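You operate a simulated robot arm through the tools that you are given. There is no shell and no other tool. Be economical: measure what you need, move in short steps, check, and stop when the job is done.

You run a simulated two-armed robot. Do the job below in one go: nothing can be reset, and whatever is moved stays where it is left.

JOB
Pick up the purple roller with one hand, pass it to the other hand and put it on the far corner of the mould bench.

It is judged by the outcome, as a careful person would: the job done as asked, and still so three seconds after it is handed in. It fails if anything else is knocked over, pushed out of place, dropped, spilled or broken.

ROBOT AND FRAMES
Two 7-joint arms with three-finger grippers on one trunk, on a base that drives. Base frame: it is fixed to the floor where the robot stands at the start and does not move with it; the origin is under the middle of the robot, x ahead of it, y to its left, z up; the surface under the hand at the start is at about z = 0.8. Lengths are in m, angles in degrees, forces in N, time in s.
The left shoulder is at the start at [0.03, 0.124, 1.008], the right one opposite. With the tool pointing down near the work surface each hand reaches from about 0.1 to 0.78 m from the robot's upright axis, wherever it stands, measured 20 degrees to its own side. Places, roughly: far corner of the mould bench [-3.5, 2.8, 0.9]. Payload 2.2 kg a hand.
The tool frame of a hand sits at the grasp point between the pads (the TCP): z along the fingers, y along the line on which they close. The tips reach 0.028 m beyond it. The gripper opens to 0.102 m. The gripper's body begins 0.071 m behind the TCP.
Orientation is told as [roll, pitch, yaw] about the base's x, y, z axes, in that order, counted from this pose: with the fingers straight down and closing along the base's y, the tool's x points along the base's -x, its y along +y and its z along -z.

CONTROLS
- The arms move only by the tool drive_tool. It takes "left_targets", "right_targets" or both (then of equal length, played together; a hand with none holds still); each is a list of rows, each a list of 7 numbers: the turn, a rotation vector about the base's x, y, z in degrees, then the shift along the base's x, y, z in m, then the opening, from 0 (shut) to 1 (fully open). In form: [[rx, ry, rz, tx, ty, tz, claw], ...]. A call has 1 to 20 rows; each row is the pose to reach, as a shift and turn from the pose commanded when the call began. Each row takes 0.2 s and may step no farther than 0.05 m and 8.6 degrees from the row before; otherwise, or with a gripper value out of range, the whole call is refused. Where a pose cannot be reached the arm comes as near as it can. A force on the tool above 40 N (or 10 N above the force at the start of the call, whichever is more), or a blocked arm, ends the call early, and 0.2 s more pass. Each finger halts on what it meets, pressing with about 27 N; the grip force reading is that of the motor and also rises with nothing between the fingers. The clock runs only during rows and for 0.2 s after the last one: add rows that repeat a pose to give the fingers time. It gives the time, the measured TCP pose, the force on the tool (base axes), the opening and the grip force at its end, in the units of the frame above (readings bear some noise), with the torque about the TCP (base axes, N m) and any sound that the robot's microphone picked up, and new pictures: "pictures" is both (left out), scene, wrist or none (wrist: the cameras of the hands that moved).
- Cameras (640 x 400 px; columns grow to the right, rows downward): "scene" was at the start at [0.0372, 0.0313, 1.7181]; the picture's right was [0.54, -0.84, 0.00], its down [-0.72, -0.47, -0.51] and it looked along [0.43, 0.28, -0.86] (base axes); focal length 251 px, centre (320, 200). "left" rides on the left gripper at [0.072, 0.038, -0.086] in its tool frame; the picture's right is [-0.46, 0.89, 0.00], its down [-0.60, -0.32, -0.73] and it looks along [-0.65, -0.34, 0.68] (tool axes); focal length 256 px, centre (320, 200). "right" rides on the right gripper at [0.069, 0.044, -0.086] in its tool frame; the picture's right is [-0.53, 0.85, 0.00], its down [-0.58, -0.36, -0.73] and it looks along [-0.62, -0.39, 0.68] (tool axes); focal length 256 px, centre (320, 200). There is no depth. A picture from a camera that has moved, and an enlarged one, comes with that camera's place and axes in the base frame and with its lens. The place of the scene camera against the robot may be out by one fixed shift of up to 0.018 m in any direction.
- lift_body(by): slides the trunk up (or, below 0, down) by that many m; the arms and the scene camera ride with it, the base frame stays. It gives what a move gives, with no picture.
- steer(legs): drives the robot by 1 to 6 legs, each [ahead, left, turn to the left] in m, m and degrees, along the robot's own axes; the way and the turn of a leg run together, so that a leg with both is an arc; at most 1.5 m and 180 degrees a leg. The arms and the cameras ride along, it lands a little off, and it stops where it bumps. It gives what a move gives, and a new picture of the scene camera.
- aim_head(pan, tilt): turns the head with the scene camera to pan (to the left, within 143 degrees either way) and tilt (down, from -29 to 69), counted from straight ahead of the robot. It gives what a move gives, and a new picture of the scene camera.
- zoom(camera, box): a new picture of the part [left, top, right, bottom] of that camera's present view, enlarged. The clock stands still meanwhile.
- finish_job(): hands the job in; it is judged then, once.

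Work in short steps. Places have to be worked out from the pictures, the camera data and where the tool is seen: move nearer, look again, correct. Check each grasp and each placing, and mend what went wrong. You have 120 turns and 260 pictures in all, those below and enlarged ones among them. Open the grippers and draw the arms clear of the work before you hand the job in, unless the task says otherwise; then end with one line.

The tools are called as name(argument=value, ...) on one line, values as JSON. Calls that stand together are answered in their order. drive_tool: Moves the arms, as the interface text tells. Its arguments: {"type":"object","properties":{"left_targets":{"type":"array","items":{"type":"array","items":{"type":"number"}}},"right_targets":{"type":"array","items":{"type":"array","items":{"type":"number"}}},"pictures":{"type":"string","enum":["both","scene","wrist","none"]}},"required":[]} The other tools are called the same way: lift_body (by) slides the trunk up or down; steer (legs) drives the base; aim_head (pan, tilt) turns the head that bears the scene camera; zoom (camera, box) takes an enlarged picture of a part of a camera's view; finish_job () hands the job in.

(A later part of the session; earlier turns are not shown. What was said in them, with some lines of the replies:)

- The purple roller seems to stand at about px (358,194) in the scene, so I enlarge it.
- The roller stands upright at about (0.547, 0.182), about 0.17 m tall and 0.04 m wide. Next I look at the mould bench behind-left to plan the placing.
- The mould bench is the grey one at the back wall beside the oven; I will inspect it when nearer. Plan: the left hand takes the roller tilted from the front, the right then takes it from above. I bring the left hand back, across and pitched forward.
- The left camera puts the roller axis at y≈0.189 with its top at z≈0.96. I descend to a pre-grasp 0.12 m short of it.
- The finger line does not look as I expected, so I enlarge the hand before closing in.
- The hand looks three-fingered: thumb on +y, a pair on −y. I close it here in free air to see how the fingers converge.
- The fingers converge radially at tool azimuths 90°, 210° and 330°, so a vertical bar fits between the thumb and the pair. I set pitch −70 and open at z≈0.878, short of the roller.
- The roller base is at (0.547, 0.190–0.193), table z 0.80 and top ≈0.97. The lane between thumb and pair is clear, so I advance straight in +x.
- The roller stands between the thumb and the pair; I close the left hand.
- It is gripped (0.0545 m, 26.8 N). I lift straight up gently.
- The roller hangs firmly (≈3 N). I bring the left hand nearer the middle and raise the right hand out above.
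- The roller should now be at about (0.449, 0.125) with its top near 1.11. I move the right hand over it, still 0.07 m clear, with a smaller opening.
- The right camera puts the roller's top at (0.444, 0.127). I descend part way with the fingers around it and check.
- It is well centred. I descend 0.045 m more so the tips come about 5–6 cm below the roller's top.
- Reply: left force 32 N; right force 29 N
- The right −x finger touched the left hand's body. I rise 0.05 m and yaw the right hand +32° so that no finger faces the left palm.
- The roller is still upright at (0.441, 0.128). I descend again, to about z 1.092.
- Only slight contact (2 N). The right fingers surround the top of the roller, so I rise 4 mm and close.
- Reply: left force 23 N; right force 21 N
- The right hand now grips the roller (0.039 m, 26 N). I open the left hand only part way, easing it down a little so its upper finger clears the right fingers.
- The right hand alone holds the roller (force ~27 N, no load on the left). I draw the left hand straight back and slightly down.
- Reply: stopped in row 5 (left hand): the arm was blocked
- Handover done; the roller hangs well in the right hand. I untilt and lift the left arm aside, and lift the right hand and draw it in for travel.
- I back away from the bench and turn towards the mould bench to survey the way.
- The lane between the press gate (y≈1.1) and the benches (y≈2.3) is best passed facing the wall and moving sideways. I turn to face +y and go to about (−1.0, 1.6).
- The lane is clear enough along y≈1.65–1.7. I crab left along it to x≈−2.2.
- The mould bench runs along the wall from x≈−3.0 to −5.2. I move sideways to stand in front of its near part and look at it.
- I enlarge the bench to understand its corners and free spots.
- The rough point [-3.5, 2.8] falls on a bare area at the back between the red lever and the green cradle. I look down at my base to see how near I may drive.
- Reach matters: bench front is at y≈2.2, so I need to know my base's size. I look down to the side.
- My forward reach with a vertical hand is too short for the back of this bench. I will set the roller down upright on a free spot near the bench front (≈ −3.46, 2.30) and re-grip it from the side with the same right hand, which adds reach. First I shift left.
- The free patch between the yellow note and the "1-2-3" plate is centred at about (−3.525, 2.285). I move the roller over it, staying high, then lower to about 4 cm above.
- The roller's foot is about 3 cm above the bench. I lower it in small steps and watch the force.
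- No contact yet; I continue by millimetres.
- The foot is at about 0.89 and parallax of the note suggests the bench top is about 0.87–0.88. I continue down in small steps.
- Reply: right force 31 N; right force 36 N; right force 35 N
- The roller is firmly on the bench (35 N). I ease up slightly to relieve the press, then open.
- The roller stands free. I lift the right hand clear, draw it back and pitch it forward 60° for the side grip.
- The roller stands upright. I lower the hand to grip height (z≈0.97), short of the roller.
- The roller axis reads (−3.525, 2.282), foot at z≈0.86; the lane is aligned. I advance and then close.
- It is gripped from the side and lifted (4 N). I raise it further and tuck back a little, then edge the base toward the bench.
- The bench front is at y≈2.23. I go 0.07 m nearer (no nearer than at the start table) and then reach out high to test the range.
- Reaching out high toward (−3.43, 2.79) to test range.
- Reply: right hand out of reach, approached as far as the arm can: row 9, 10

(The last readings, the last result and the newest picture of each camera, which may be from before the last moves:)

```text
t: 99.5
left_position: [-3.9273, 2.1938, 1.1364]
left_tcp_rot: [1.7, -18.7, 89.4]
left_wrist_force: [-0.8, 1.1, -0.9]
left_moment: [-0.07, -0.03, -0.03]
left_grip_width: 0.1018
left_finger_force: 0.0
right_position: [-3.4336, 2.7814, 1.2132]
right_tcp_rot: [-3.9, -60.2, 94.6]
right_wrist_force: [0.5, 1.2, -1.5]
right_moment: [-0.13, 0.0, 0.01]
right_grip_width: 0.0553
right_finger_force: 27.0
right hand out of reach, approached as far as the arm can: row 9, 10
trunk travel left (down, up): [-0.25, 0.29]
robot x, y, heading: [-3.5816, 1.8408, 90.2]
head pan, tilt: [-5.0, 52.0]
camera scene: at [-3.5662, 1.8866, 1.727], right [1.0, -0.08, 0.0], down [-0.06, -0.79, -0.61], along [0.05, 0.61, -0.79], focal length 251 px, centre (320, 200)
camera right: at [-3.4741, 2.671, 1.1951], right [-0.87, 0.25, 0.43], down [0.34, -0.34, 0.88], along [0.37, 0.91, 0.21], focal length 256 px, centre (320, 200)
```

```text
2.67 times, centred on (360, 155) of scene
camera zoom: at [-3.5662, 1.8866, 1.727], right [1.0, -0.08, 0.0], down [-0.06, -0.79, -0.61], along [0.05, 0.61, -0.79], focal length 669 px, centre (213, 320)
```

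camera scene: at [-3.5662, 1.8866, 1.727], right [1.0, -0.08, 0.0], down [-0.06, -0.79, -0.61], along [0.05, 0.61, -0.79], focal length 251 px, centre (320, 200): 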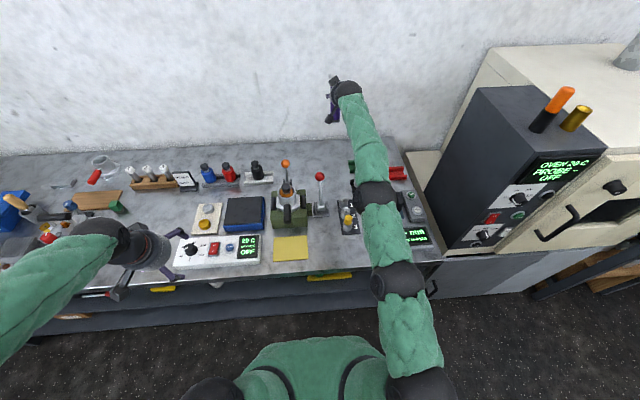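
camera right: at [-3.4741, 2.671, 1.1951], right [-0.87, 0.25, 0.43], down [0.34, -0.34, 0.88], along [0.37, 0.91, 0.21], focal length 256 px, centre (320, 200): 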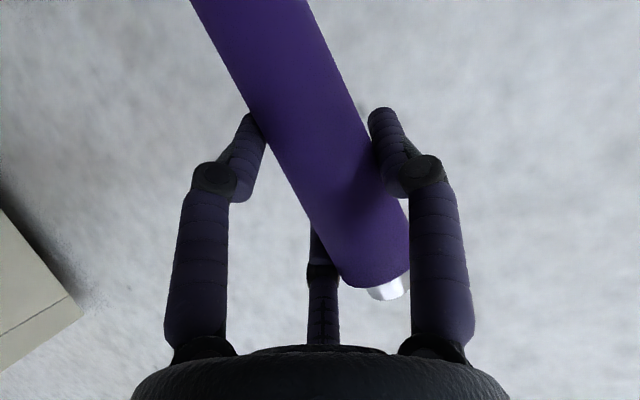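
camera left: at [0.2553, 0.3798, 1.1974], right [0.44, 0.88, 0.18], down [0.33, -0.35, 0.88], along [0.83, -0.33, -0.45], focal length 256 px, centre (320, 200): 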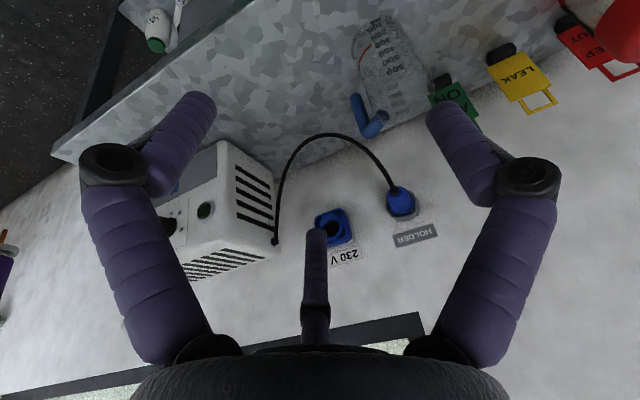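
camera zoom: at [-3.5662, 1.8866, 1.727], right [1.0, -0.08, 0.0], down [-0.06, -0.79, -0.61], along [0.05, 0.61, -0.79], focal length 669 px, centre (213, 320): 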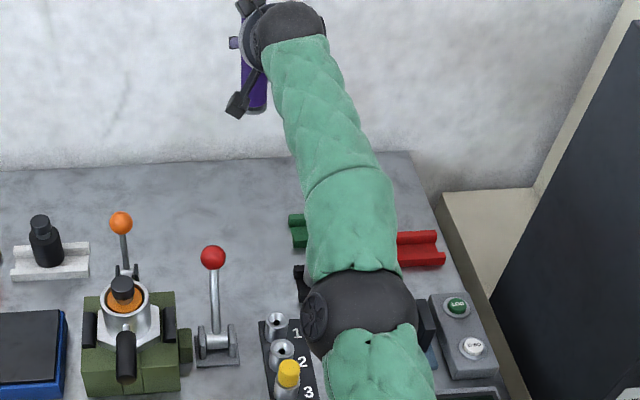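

The point is just within reach. To keep the forearm well above the bench items as I lower, I raise the trunk 0.15 m first.

lift_body(by=0.15)

drive_tool(right_targets=[[0, 0, 0, 0, 0, -0.04, 0], [0, 0, 0, 0, 0, -0.08, 0], [0, 0, 0, 0, 0, -0.12, 0], [0, 0, 0, 0, 0, -0.16, 0], [0, 0, 0, 0, 0, -0.2, 0], [0, 0, 0, 0, 0, -0.24, 0], [0, 0, 0, 0, 0, -0.28, 0], [0, 0, 0, 0, 0, -0.28, 0]])

zoom(camera="scene", box=[240, 120, 480, 270])

```text
t: 101.3
left_position: [-3.9258, 2.1906, 1.2871]
left_tcp_rot: [1.7, -18.8, 89.4]
left_wrist_force: [0.2, 0.0, -0.2]
left_moment: [0.01, -0.01, -0.03]
left_grip_width: 0.102
left_finger_force: 0.0
right_position: [-3.4347, 2.7788, 1.3594]
right_tcp_rot: [-4.0, -59.8, 94.6]
right_wrist_force: [0.0, 0.4, -3.0]
right_moment: [0.0, 0.0, 0.07]
right_grip_width: 0.0551
right_finger_force: 26.9
trunk travel left (down, up): [-0.4, 0.14]
robot x, y, heading: [-3.5802, 1.8411, 90.3]
head pan, tilt: [-5.0, 52.0]
```

```text
t: 103.1
left_position: [-3.9266, 2.1899, 1.2878]
left_tcp_rot: [1.9, -18.8, 89.4]
left_wrist_force: [0.2, -0.5, -0.4]
left_moment: [0.01, 0.01, -0.01]
left_grip_width: 0.1018
left_finger_force: 0.0
right_position: [-3.4354, 2.7772, 1.0796]
right_tcp_rot: [-3.9, -59.9, 94.6]
right_wrist_force: [-0.2, 0.3, -3.7]
right_moment: [0.03, -0.06, 0.01]
right_grip_width: 0.0553
right_finger_force: 26.9
trunk travel left (down, up): [-0.4, 0.14]
robot x, y, heading: [-3.58, 1.8394, 90.1]
head pan, tilt: [-5.0, 52.0]
camera scene: at [-3.5639, 1.88, 1.8771], right [1.0, -0.08, 0.0], down [-0.07, -0.79, -0.62], along [0.05, 0.61, -0.79], focal length 251 px, centre (320, 200)
camera right: at [-3.4755, 2.6664, 1.0625], right [-0.87, 0.25, 0.43], down [0.34, -0.34, 0.88], along [0.37, 0.91, 0.21], focal length 256 px, centre (320, 200)
```

scene: 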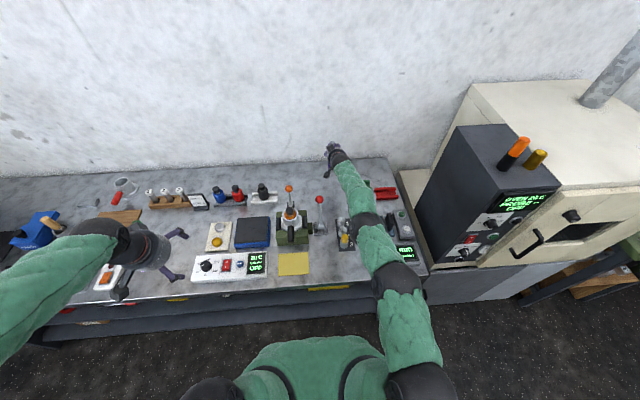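
right: 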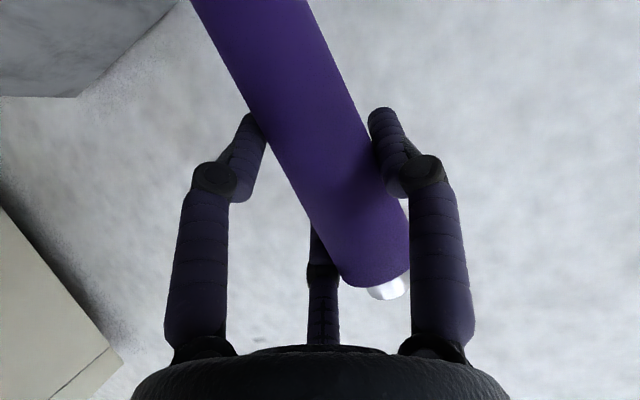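

```text
2.67 times, centred on (360, 195) of scene
camera zoom: at [-3.5639, 1.88, 1.8771], right [1.0, -0.08, 0.0], down [-0.07, -0.79, -0.62], along [0.05, 0.61, -0.79], focal length 669 px, centre (213, 213)
```

zoom: 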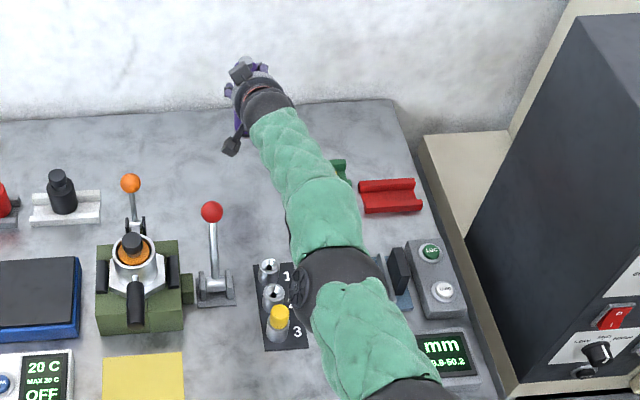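

The roller foot should touch when the TCP is at z≈0.970. I lower to 1.5 cm above that first.

drive_tool(right_targets=[[0, 0, 0, 0, 0, -0.03, 0], [0, 0, 0, 0, 0, -0.06, 0], [0, 0, 0, 0, 0, -0.085, 0], [0, 0, 0, 0, 0, -0.095, 0], [0, 0, 0, 0, 0, -0.095, 0]])

zoom(camera="scene", box=[260, 120, 440, 240])

```text
t: 104.3
left_position: [-3.9246, 2.1924, 1.2871]
left_tcp_rot: [1.8, -18.9, 89.4]
left_wrist_force: [0.2, -0.5, -0.2]
left_moment: [-0.02, 0.0, -0.02]
left_grip_width: 0.1018
left_finger_force: 0.1
right_position: [-3.437, 2.7642, 0.9939]
right_tcp_rot: [-3.9, -59.8, 94.5]
right_wrist_force: [0.2, 0.9, -2.5]
right_moment: [0.01, 0.01, -0.01]
right_grip_width: 0.0553
right_finger_force: 27.2
right hand out of reach, approached as far as the arm can: row 2, 3, 4, 5
trunk travel left (down, up): [-0.4, 0.14]
robot x, y, heading: [-3.5835, 1.8408, 90.3]
head pan, tilt: [-5.0, 52.0]
camera scene: at [-3.5638, 1.8812, 1.877], right [1.0, -0.08, 0.0], down [-0.07, -0.79, -0.62], along [0.05, 0.61, -0.79], focal length 251 px, centre (320, 200)
camera right: at [-3.477, 2.6541, 0.9769], right [-0.87, 0.25, 0.43], down [0.34, -0.34, 0.88], along [0.37, 0.91, 0.21], focal length 256 px, centre (320, 200)
```

scene: 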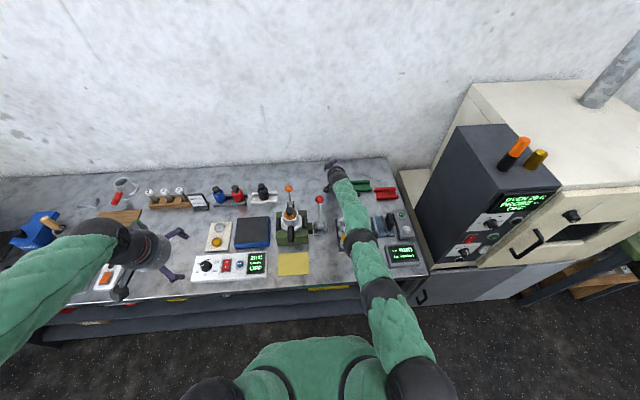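
right: 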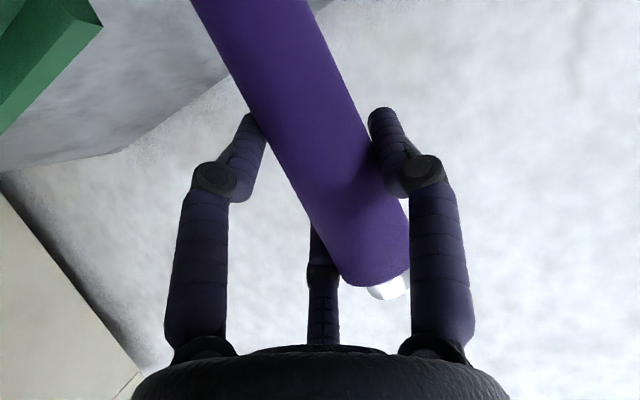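

```text
3.33 times, centred on (350, 180) of scene
camera zoom: at [-3.5638, 1.8812, 1.877], right [1.0, -0.08, 0.0], down [-0.07, -0.79, -0.62], along [0.05, 0.61, -0.79], focal length 836 px, centre (220, 267)
```

zoom: 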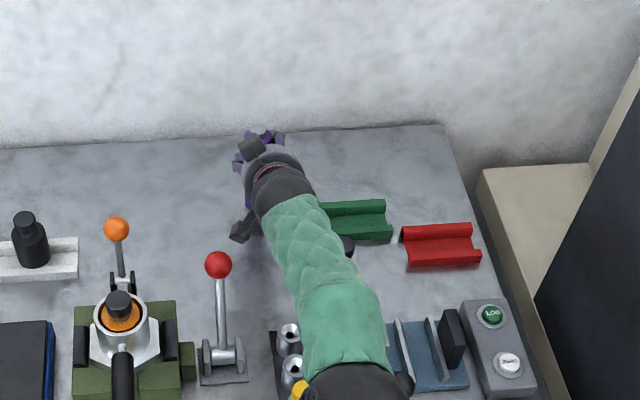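

The arm is at its limit here but stays well above the can and levers. I lower the last stretch with the trunk, which keeps the arm's posture.

lift_body(by=-0.015)

lift_body(by=-0.004)

```text
t: 104.9
left_position: [-3.9249, 2.1908, 1.273]
left_tcp_rot: [1.8, -18.9, 89.4]
left_wrist_force: [-0.2, -0.2, -0.8]
left_moment: [0.0, 0.0, -0.03]
left_grip_width: 0.1021
left_finger_force: 0.0
right_position: [-3.4365, 2.7655, 0.9796]
right_tcp_rot: [-4.0, -59.9, 94.6]
right_wrist_force: [-0.1, 0.3, -3.2]
right_moment: [0.0, -0.06, -0.01]
right_grip_width: 0.0553
right_finger_force: 26.8
trunk travel left (down, up): [-0.385, 0.155]
robot x, y, heading: [-3.5791, 1.8389, 90.1]
head pan, tilt: [-5.0, 52.0]
```

```text
t: 105.5
left_position: [-3.9247, 2.1909, 1.2692]
left_tcp_rot: [1.7, -18.9, 89.4]
left_wrist_force: [0.4, -0.4, -0.4]
left_moment: [0.02, -0.01, -0.02]
left_grip_width: 0.1023
left_finger_force: 0.1
right_position: [-3.4372, 2.765, 0.9752]
right_tcp_rot: [-4.0, -59.8, 94.6]
right_wrist_force: [0.4, 0.0, -4.2]
right_moment: [0.01, -0.01, -0.01]
right_grip_width: 0.0555
right_finger_force: 27.2
trunk travel left (down, up): [-0.381, 0.159]
robot x, y, heading: [-3.5796, 1.8392, 90.3]
head pan, tilt: [-5.0, 52.0]
```

lift_body(by=-0.003)

lift_body(by=-0.002)

zoom(camera="scene", box=[300, 130, 400, 210])

```text
t: 106.0
left_position: [-3.9257, 2.1909, 1.2658]
left_tcp_rot: [1.8, -18.8, 89.4]
left_wrist_force: [-0.5, -0.8, -0.4]
left_moment: [-0.03, 0.0, -0.01]
left_grip_width: 0.1021
left_finger_force: 0.0
right_position: [-3.4361, 2.764, 0.9724]
right_tcp_rot: [-4.0, -59.9, 94.6]
right_wrist_force: [1.0, -0.4, -2.8]
right_moment: [0.01, -0.05, 0.04]
right_grip_width: 0.0555
right_finger_force: 27.5
trunk travel left (down, up): [-0.378, 0.162]
robot x, y, heading: [-3.5794, 1.8426, 90.4]
head pan, tilt: [-5.0, 52.0]
```

```text
t: 106.5
left_position: [-3.9258, 2.1919, 1.2639]
left_tcp_rot: [1.8, -19.0, 89.3]
left_wrist_force: [-0.1, 0.1, -1.1]
left_moment: [0.01, 0.0, -0.01]
left_grip_width: 0.1022
left_finger_force: 0.1
right_position: [-3.4365, 2.7641, 0.9706]
right_tcp_rot: [-4.0, -59.9, 94.6]
right_wrist_force: [-0.6, 0.2, -1.3]
right_moment: [0.03, 0.01, -0.02]
right_grip_width: 0.0554
right_finger_force: 27.1
trunk travel left (down, up): [-0.376, 0.164]
robot x, y, heading: [-3.5805, 1.8424, 90.4]
head pan, tilt: [-5.0, 52.0]
```

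```text
5.00 times, centred on (350, 170) of scene
camera zoom: at [-3.564, 1.8809, 1.8531], right [1.0, -0.08, 0.0], down [-0.07, -0.79, -0.62], along [0.05, 0.61, -0.79], focal length 1254 px, centre (170, 350)
```

zoom: 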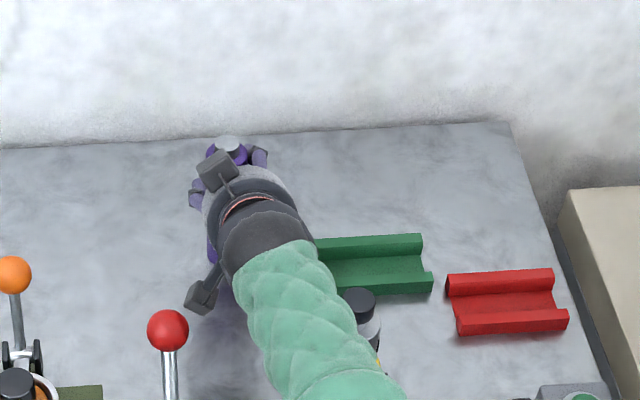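

lift_body(by=-0.002)

lift_body(by=-0.001)

```text
t: 107.0
left_position: [-3.9256, 2.1906, 1.2631]
left_tcp_rot: [1.8, -18.9, 89.4]
left_wrist_force: [1.0, 0.0, 0.6]
left_moment: [-0.05, -0.01, 0.01]
left_grip_width: 0.102
left_finger_force: 0.1
right_position: [-3.4364, 2.7639, 0.9716]
right_tcp_rot: [-4.0, -59.9, 94.5]
right_wrist_force: [-0.6, -2.2, 4.5]
right_moment: [-0.28, 0.25, 0.03]
right_grip_width: 0.0557
right_finger_force: 27.2
trunk travel left (down, up): [-0.374, 0.166]
robot x, y, heading: [-3.5794, 1.8414, 90.3]
head pan, tilt: [-5.0, 52.0]
```

```text
t: 107.5
left_position: [-3.9255, 2.1898, 1.2609]
left_tcp_rot: [1.8, -19.0, 89.3]
left_wrist_force: [0.1, 0.3, 0.0]
left_moment: [-0.01, -0.01, 0.03]
left_grip_width: 0.102
left_finger_force: 0.1
right_position: [-3.4374, 2.765, 0.9712]
right_tcp_rot: [-4.0, -60.2, 94.7]
right_wrist_force: [-1.0, -1.0, 8.3]
right_moment: [-0.13, 0.31, 0.03]
right_grip_width: 0.0553
right_finger_force: 27.6
trunk travel left (down, up): [-0.373, 0.167]
robot x, y, heading: [-3.5809, 1.8393, 90.5]
head pan, tilt: [-5.0, 52.0]
```

The foot rests on the bench (8 N). I open the hand gradually.

drive_tool(right_targets=[[0, 0, 0, 0, 0, 0, 0.56], [0, 0, 0, 0, 0, 0, 0.62], [0, 0, 0, 0, 0, 0, 0.7], [0, 0, 0, 0, 0, 0, 0.85], [0, 0, 0, 0, 0, 0, 1], [0, 0, 0, 0, 0, 0, 1]])

zoom(camera="scene", box=[300, 130, 400, 210])

```text
t: 108.9
left_position: [-3.9254, 2.1904, 1.2597]
left_tcp_rot: [1.8, -19.0, 89.5]
left_wrist_force: [-0.5, -0.7, -0.6]
left_moment: [-0.02, -0.03, -0.04]
left_grip_width: 0.1019
left_finger_force: 0.1
right_position: [-3.4372, 2.7642, 0.9671]
right_tcp_rot: [-4.0, -59.9, 94.6]
right_wrist_force: [0.3, 1.2, -0.3]
right_moment: [-0.01, 0.01, 0.06]
right_grip_width: 0.1022
right_finger_force: 0.0
trunk travel left (down, up): [-0.373, 0.167]
robot x, y, heading: [-3.5788, 1.8425, 90.3]
head pan, tilt: [-5.0, 52.0]
camera scene: at [-3.5641, 1.8805, 1.8501], right [1.0, -0.08, 0.0], down [-0.06, -0.79, -0.62], along [0.05, 0.61, -0.79], focal length 251 px, centre (320, 200)
camera right: at [-3.4772, 2.6538, 0.9505], right [-0.87, 0.25, 0.43], down [0.34, -0.34, 0.88], along [0.37, 0.91, 0.21], focal length 256 px, centre (320, 200)
```

scene: 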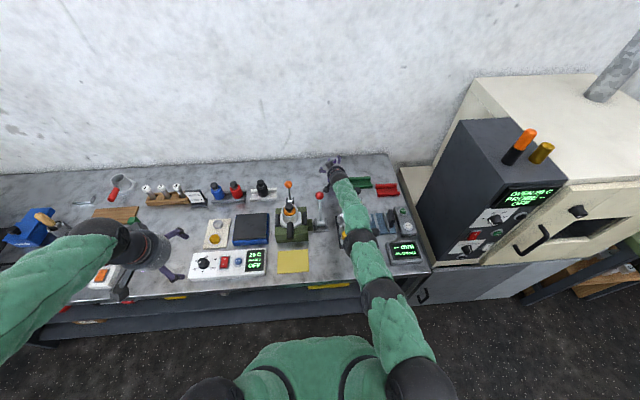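
right: 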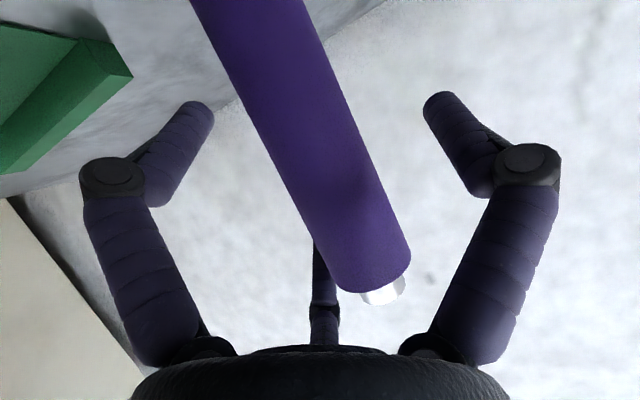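

```text
5.00 times, centred on (350, 170) of scene
camera zoom: at [-3.5641, 1.8805, 1.8501], right [1.0, -0.08, 0.0], down [-0.06, -0.79, -0.62], along [0.05, 0.61, -0.79], focal length 1254 px, centre (170, 350)
```

zoom: 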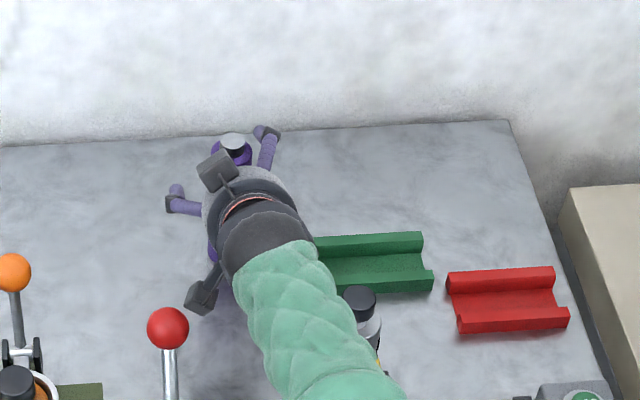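

The roller stands by itself at the back. The lane around it is open, so I withdraw straight up with the trunk, clear of the levers.

lift_body(by=0.05)

zoom(camera="scene", box=[300, 120, 400, 210])

lift_body(by=0.115)

zoom(camera="scene", box=[280, 100, 440, 240])

```text
t: 109.8
left_position: [-3.9278, 2.1913, 1.3102]
left_tcp_rot: [1.8, -18.9, 89.5]
left_wrist_force: [-0.9, 0.2, -0.5]
left_moment: [-0.01, -0.01, -0.01]
left_grip_width: 0.102
left_finger_force: 0.0
right_position: [-3.4363, 2.7643, 1.0172]
right_tcp_rot: [-4.0, -59.8, 94.6]
right_wrist_force: [0.4, 0.5, -0.1]
right_moment: [-0.01, 0.01, 0.0]
right_grip_width: 0.1018
right_finger_force: 0.2
trunk travel left (down, up): [-0.423, 0.117]
robot x, y, heading: [-3.5784, 1.8442, 90.1]
head pan, tilt: [-5.0, 52.0]
```

```text
4.44 times, centred on (350, 165) of scene
camera zoom: at [-3.5641, 1.8808, 1.8999], right [1.0, -0.08, 0.0], down [-0.06, -0.79, -0.62], along [0.05, 0.61, -0.79], focal length 1114 px, centre (187, 356)
```

zoom: 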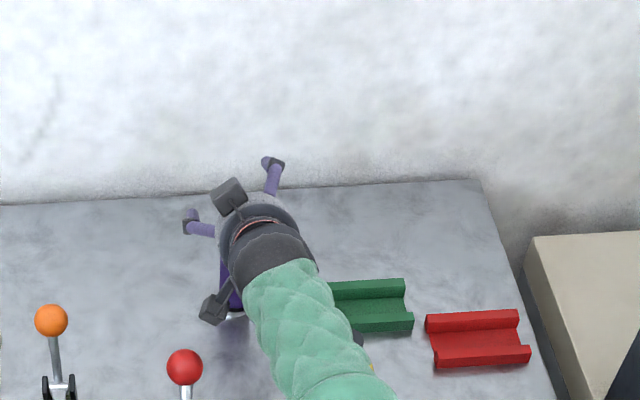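

```text
t: 111.3
left_position: [-3.925, 2.1913, 1.4257]
left_tcp_rot: [1.8, -19.0, 89.4]
left_wrist_force: [0.6, -0.5, -0.1]
left_moment: [0.01, 0.0, 0.0]
left_grip_width: 0.1019
left_finger_force: 0.1
right_position: [-3.4379, 2.7637, 1.1324]
right_tcp_rot: [-3.9, -59.8, 94.6]
right_wrist_force: [-0.2, 0.1, -0.1]
right_moment: [-0.03, 0.0, 0.01]
right_grip_width: 0.102
right_finger_force: 0.0
trunk travel left (down, up): [-0.538, 0.002]
robot x, y, heading: [-3.5819, 1.8437, 90.4]
head pan, tilt: [-5.0, 52.0]
```

```text
2.86 times, centred on (360, 170) of scene
camera zoom: at [-3.5641, 1.8808, 2.0149], right [1.0, -0.08, 0.0], down [-0.07, -0.79, -0.62], along [0.05, 0.61, -0.79], focal length 716 px, centre (206, 286)
```

zoom: 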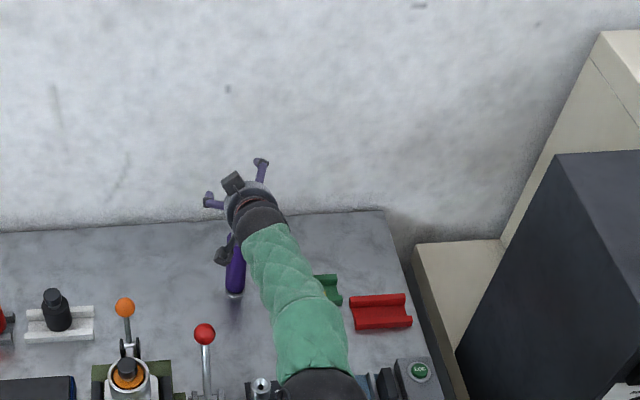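

The roller stands alone, and the hand is above its top. I rise a little more and draw the arm back.

drive_tool(right_targets=[[0, 0, 0, 0, -0.005, 0.04, 1], [0, 0, 0, 0, -0.02, 0.07, 1], [0, 0, 0, 0, -0.065, 0.08, 1], [0, 0, 0, 0, -0.11, 0.08, 1], [0, 0, 0, 0, -0.155, 0.08, 1], [0, 0, 0, 0, -0.2, 0.08, 1], [0, 0, 0, 0, -0.245, 0.08, 1], [0, 0, 0, 0, -0.29, 0.08, 1], [0, 0, 0, 0, -0.335, 0.08, 1], [0, 0, 0, 0, -0.38, 0.08, 1], [0, 0, 0, 0, -0.42, 0.08, 1]])

zoom(camera="scene", box=[260, 120, 440, 260])

```text
t: 113.7
left_position: [-3.9251, 2.1912, 1.4266]
left_tcp_rot: [1.8, -18.9, 89.4]
left_wrist_force: [0.4, 0.7, 0.4]
left_moment: [0.01, 0.02, 0.0]
left_grip_width: 0.1019
left_finger_force: 0.1
right_position: [-3.4324, 2.7684, 1.224]
right_tcp_rot: [-4.0, -59.8, 94.6]
right_wrist_force: [-0.9, 0.6, -0.5]
right_moment: [0.01, -0.01, 0.01]
right_grip_width: 0.102
right_finger_force: 0.0
right hand out of reach, approached as far as the arm can: row 1, 2, 3, 4, 5, 6, 7, 8, 9, 10, 11
trunk travel left (down, up): [-0.538, 0.002]
robot x, y, heading: [-3.5812, 1.8372, 90.6]
head pan, tilt: [-5.0, 52.0]
camera scene: at [-3.5641, 1.8805, 2.0151], right [1.0, -0.08, 0.0], down [-0.07, -0.79, -0.62], along [0.05, 0.61, -0.79], focal length 251 px, centre (320, 200)
camera right: at [-3.4732, 2.6577, 1.207], right [-0.87, 0.25, 0.43], down [0.34, -0.34, 0.88], along [0.37, 0.91, 0.21], focal length 256 px, centre (320, 200)
```

scene: 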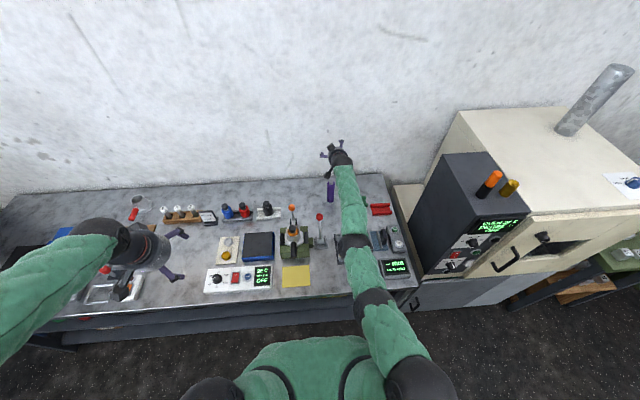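
right: 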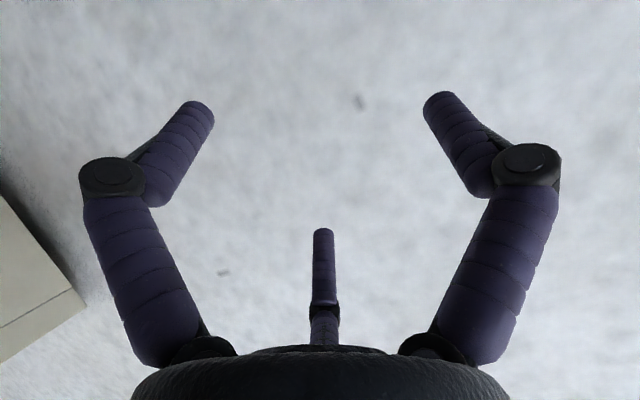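

```text
2.86 times, centred on (350, 190) of scene
camera zoom: at [-3.5641, 1.8805, 2.0151], right [1.0, -0.08, 0.0], down [-0.07, -0.79, -0.62], along [0.05, 0.61, -0.79], focal length 716 px, centre (234, 229)
```

zoom: 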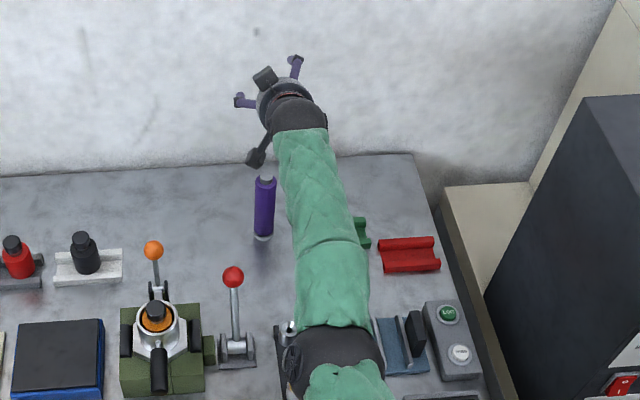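

The arm did not fold but is well above everything. I back the base 0.2 m (to where I stood before), then fold the arm.

steer(legs=[[-0.2, 0, 0]])

drive_tool(right_targets=[[0, 0, 0, 0, -0.04, 0, 1], [0, 0, 0, 0, -0.08, 0, 1], [0, 0, 0, 0, -0.12, 0, 1], [0, 0, 0, 0, -0.16, 0, 1], [0, 0, 0, 0, -0.2, 0, 1], [0, 0, 0, 0, -0.24, 0, 1], [0, 0, 0, 0, -0.28, 0, 1], [0, 0, 0, 0, -0.32, 0, 1], [0, 0, 0, 0, -0.36, 0, 1]], pictures="scene")

zoom(camera="scene", box=[240, 80, 440, 220])

```text
t: 115.3
left_position: [-3.9244, 1.9924, 1.4259]
left_tcp_rot: [1.8, -19.0, 89.3]
left_wrist_force: [-0.2, -0.3, 0.2]
left_moment: [0.02, 0.02, -0.03]
left_grip_width: 0.1023
left_finger_force: 0.1
right_position: [-3.4323, 2.5696, 1.2242]
right_tcp_rot: [-4.1, -59.8, 94.7]
right_wrist_force: [-0.5, 0.1, -0.2]
right_moment: [-0.01, -0.02, -0.02]
right_grip_width: 0.1018
right_finger_force: 0.0
trunk travel left (down, up): [-0.538, 0.002]
robot x, y, heading: [-3.5806, 1.6429, 90.2]
head pan, tilt: [-5.0, 52.0]
camera scene: at [-3.5631, 1.682, 2.015], right [1.0, -0.08, 0.0], down [-0.07, -0.79, -0.62], along [0.05, 0.61, -0.79], focal length 251 px, centre (320, 200)
```

scene: 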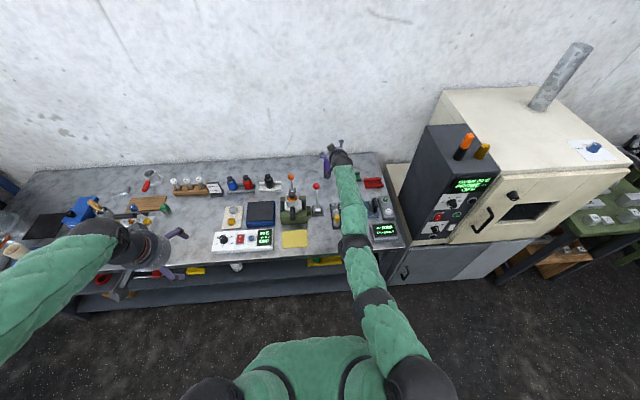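

```text
t: 117.3
left_position: [-3.9242, 1.9924, 1.4256]
left_tcp_rot: [1.8, -18.9, 89.3]
left_wrist_force: [0.6, -0.8, -0.4]
left_moment: [0.0, 0.0, 0.0]
left_grip_width: 0.102
left_finger_force: 0.1
right_position: [-3.4306, 2.5692, 1.2241]
right_tcp_rot: [-3.9, -59.7, 94.6]
right_wrist_force: [0.4, -0.1, -0.4]
right_moment: [-0.01, 0.03, 0.0]
right_grip_width: 0.1019
right_finger_force: 0.1
right hand out of reach, approached as far as the arm can: row 1, 2, 3, 4, 5, 6, 7, 8, 9
trunk travel left (down, up): [-0.538, 0.002]
robot x, y, heading: [-3.5783, 1.6435, 90.3]
head pan, tilt: [-5.0, 52.0]
camera scene: at [-3.5631, 1.6822, 2.015], right [1.0, -0.08, 0.0], down [-0.07, -0.79, -0.62], along [0.05, 0.61, -0.79], focal length 251 px, centre (320, 200)
```

scene: 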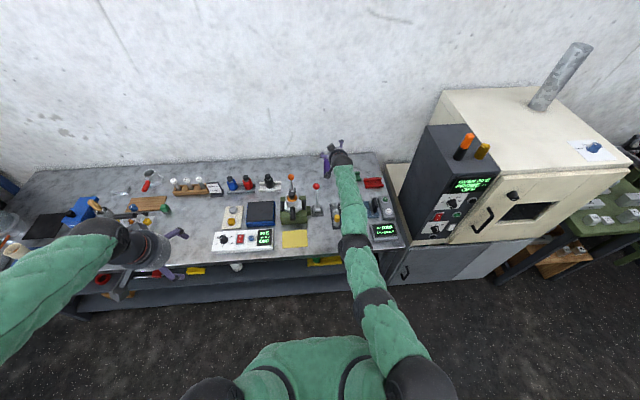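

```text
2.86 times, centred on (340, 150) of scene
camera zoom: at [-3.5631, 1.6822, 2.015], right [1.0, -0.08, 0.0], down [-0.07, -0.79, -0.62], along [0.05, 0.61, -0.79], focal length 716 px, centre (263, 343)
```

zoom: 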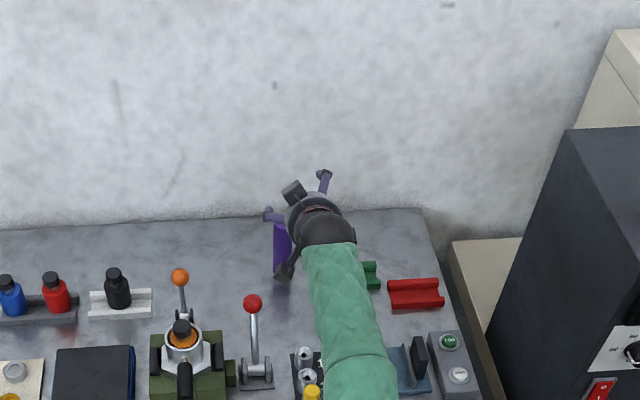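

The arm seems caught in a straight-arm pose; I unpitch the hand while drawing back to free it.

drive_tool(right_targets=[[-6, 0, 0, 0, -0.03, 0.03, 1], [-12, 0, 0, 0, -0.07, 0.06, 1], [-18, 0, 0, 0, -0.11, 0.08, 1], [-24, 0, 0, 0, -0.15, 0.1, 1], [-30, 0, 0, 0, -0.19, 0.1, 1], [-36, 0, 0, 0, -0.23, 0.1, 1], [-42, 0, 0, 0, -0.27, 0.1, 1], [-48, 0, 0, 0, -0.31, 0.1, 1], [-48, 0, 0, 0, -0.35, 0.1, 1]], pictures="scene")

```text
t: 119.3
left_position: [-3.9249, 1.9921, 1.4265]
left_tcp_rot: [1.8, -18.9, 89.4]
left_wrist_force: [0.5, 0.5, 0.7]
left_moment: [-0.02, -0.02, 0.0]
left_grip_width: 0.102
left_finger_force: 0.1
right_position: [-3.5202, 2.4136, 1.148]
right_tcp_rot: [-0.5, -11.7, 92.3]
right_wrist_force: [0.6, -0.5, 0.6]
right_moment: [-0.02, 0.03, 0.02]
right_grip_width: 0.1022
right_finger_force: 0.1
right hand out of reach, approached as far as the arm can: row 1, 2, 3, 4, 5, 6, 7, 8, 9
trunk travel left (down, up): [-0.538, 0.002]
robot x, y, heading: [-3.5771, 1.6435, 90.5]
head pan, tilt: [-5.0, 52.0]
camera scene: at [-3.5629, 1.6818, 2.0151], right [1.0, -0.08, 0.0], down [-0.07, -0.79, -0.62], along [0.05, 0.61, -0.79], focal length 251 px, centre (320, 200)
```

scene: 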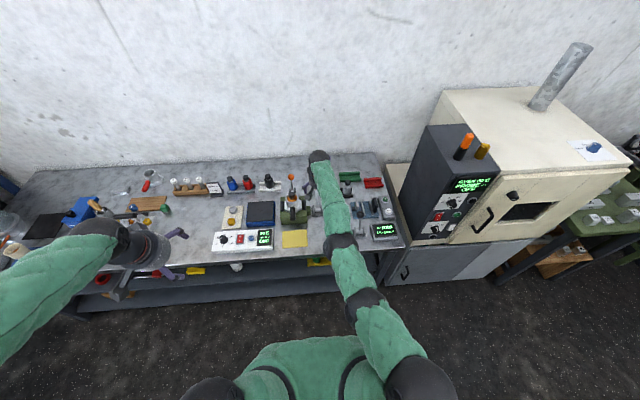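

drive_tool(right_targets=[[0, 0, 0, 0.0, -0.04, 0.04, 1], [0, 0, 0, 0.0, -0.08, 0.08, 1], [0, 0, 0, 0, -0.12, 0.1, 1]], pictures="none")

zoom(camera="scene", box=[240, 120, 440, 260])

```text
refused: row 1 steps farther than a row can; nothing moved
```

```text
2.86 times, centred on (340, 190) of scene
camera zoom: at [-3.5629, 1.6818, 2.0151], right [1.0, -0.08, 0.0], down [-0.07, -0.79, -0.62], along [0.05, 0.61, -0.79], focal length 716 px, centre (263, 229)
```

zoom: 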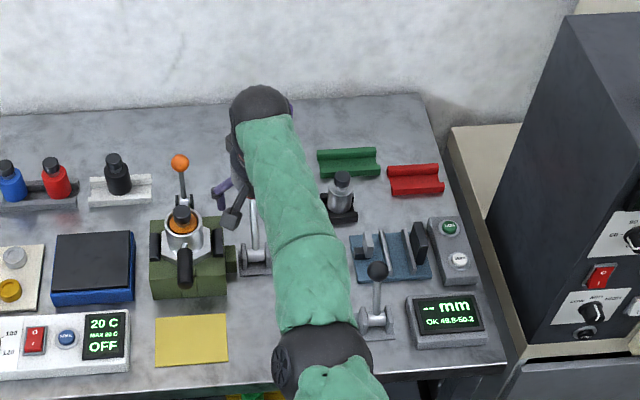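

drive_tool(right_targets=[[0, 0, 0, 0, 0, 0.045, 1], [0, 0, 0, 0, -0.02, 0.085, 1], [0, 0, 0, 0, -0.06, 0.1, 1], [0, 0, 0, 0, -0.1, 0.1, 1]], pictures="scene")

```text
t: 120.3
left_position: [-3.9245, 1.9924, 1.4255]
left_tcp_rot: [1.9, -18.9, 89.5]
left_wrist_force: [-0.1, 0.1, -0.3]
left_moment: [0.01, -0.02, -0.01]
left_grip_width: 0.102
left_finger_force: 0.0
right_position: [-3.523, 2.4166, 1.213]
right_tcp_rot: [-0.5, -11.8, 92.3]
right_wrist_force: [0.5, -0.6, 0.5]
right_moment: [0.02, -0.01, 0.01]
right_grip_width: 0.1019
right_finger_force: 0.1
right hand out of reach, approached as far as the arm can: row 2, 3, 4
trunk travel left (down, up): [-0.538, 0.002]
robot x, y, heading: [-3.578, 1.6405, 90.3]
head pan, tilt: [-5.0, 52.0]
camera scene: at [-3.5631, 1.6815, 2.0151], right [1.0, -0.08, 0.0], down [-0.07, -0.79, -0.62], along [0.05, 0.61, -0.79], focal length 251 px, centre (320, 200)
```

scene: 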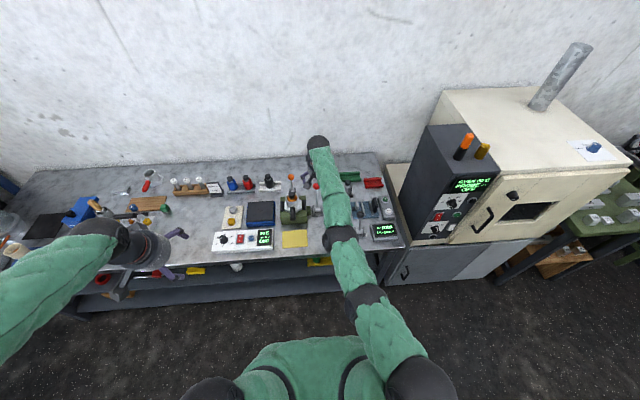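

The arm can rise but not fold here; backing the base a little more takes it clear of the work.

steer(legs=[[-0.2, 0.0, 0]])

drive_tool(right_targets=[[0, 0, 0, 0.03, -0.03, 0, 1], [0, 0, 0, 0.06, -0.06, 0, 1], [0, 0, 0, 0.09, -0.09, 0, 1], [0, 0, 0, 0.1, -0.13, 0, 1]], pictures="none")

zoom(camera="scene", box=[240, 60, 440, 200])

```text
t: 121.9
left_position: [-3.923, 1.7945, 1.426]
left_tcp_rot: [1.6, -19.0, 89.5]
left_wrist_force: [0.2, 0.8, -0.6]
left_moment: [-0.03, -0.01, 0.02]
left_grip_width: 0.1022
left_finger_force: 0.1
right_position: [-3.5225, 2.2182, 1.212]
right_tcp_rot: [-0.5, -11.9, 92.4]
right_wrist_force: [0.2, -0.4, -0.6]
right_moment: [0.01, -0.01, -0.03]
right_grip_width: 0.1021
right_finger_force: 0.2
trunk travel left (down, up): [-0.538, 0.002]
robot x, y, heading: [-3.578, 1.4465, 90.4]
head pan, tilt: [-5.0, 52.0]
camera scene: at [-3.5622, 1.4834, 2.015], right [1.0, -0.08, 0.0], down [-0.06, -0.79, -0.62], along [0.05, 0.61, -0.79], focal length 251 px, centre (320, 200)
```

scene: 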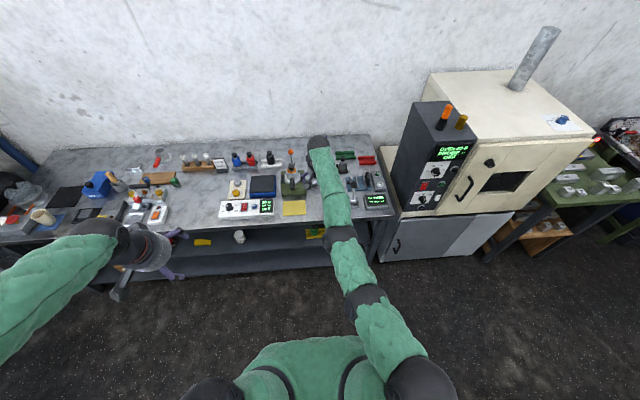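

```text
t: 122.9
left_position: [-3.9242, 1.7946, 1.4251]
left_tcp_rot: [1.6, -18.9, 89.5]
left_wrist_force: [-0.2, 0.6, 0.0]
left_moment: [-0.02, 0.03, -0.03]
left_grip_width: 0.1018
left_finger_force: 0.0
right_position: [-3.5173, 2.2195, 1.2118]
right_tcp_rot: [-0.5, -11.6, 92.4]
right_wrist_force: [-0.8, 0.7, 0.2]
right_moment: [0.0, 0.0, 0.0]
right_grip_width: 0.1021
right_finger_force: 0.1
right hand out of reach, approached as far as the arm can: row 1, 2, 3, 4
trunk travel left (down, up): [-0.538, 0.002]
robot x, y, heading: [-3.5807, 1.4431, 90.0]
head pan, tilt: [-5.0, 52.0]
```

```text
2.86 times, centred on (340, 130) of scene
camera zoom: at [-3.5623, 1.4841, 2.015], right [1.0, -0.08, 0.0], down [-0.06, -0.79, -0.62], along [0.05, 0.61, -0.79], focal length 716 px, centre (263, 400)
```

zoom: 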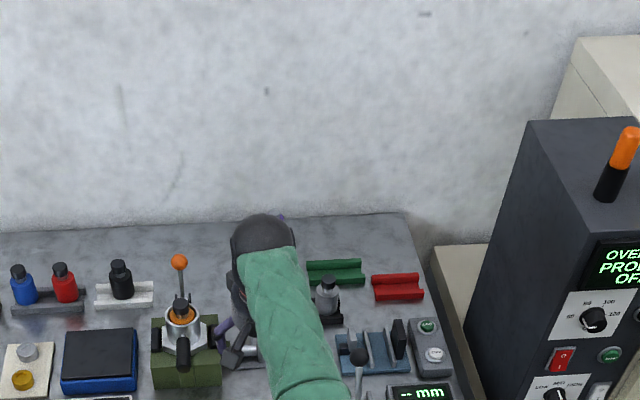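

The hand hides the roller from the camera; I turn the robot 12° left (hand is high and clear) to check it.

steer(legs=[[-0.05, 0, 12]])

zoom(camera="scene", box=[300, 60, 460, 220])

```text
t: 124.0
left_position: [-3.9853, 1.6633, 1.4262]
left_tcp_rot: [1.7, -18.8, 101.6]
left_wrist_force: [-0.6, 0.4, -0.5]
left_moment: [0.03, -0.01, -0.02]
left_grip_width: 0.1021
left_finger_force: 0.0
right_position: [-3.6752, 2.1653, 1.2108]
right_tcp_rot: [-0.7, -11.8, 104.5]
right_wrist_force: [-0.2, -1.3, -0.2]
right_moment: [0.02, -0.01, 0.0]
right_grip_width: 0.1022
right_finger_force: 0.0
trunk travel left (down, up): [-0.538, 0.002]
robot x, y, heading: [-3.5728, 1.3933, 102.2]
head pan, tilt: [-5.0, 52.0]
camera scene: at [-3.5668, 1.4337, 2.0151], right [0.99, 0.13, 0.0], down [0.1, -0.78, -0.62], along [-0.08, 0.61, -0.79], focal length 251 px, centre (320, 200)
```

scene: 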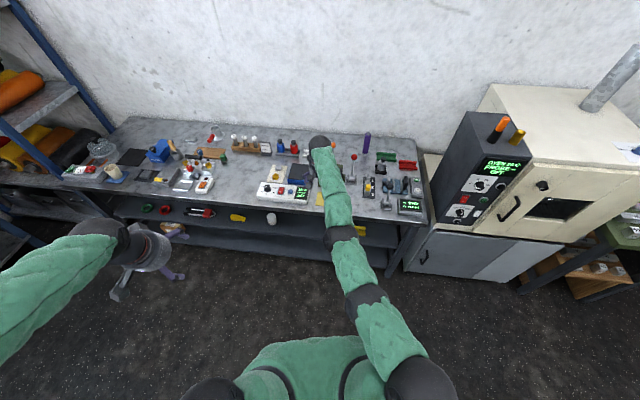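

```text
2.50 times, centred on (380, 140) of scene
camera zoom: at [-3.5668, 1.4337, 2.0151], right [0.99, 0.13, 0.0], down [0.1, -0.78, -0.62], along [-0.08, 0.61, -0.79], focal length 627 px, centre (170, 350)
```

zoom: 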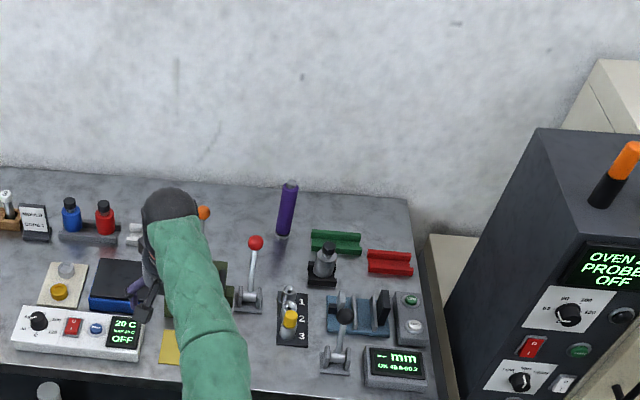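

The roller stands upright at the back of the mould bench, about (−3.44, 2.76), close to the given spot. Nothing else has moved, both grippers are open, and the arms are clear, so I hand in.

finish_job()

```text
The job is handed in.
```

The purple roller was picked up with the left hand, passed to the right, and stands upright at the back of the mould bench at about (−3.44, 2.76). That is within 0.1 m of the rough point you gave and about 0.4 m from the bench's right end. On the way I set it down once near the bench front to re-grip it from the side with the right hand, and nothing else looked moved in the last picture.
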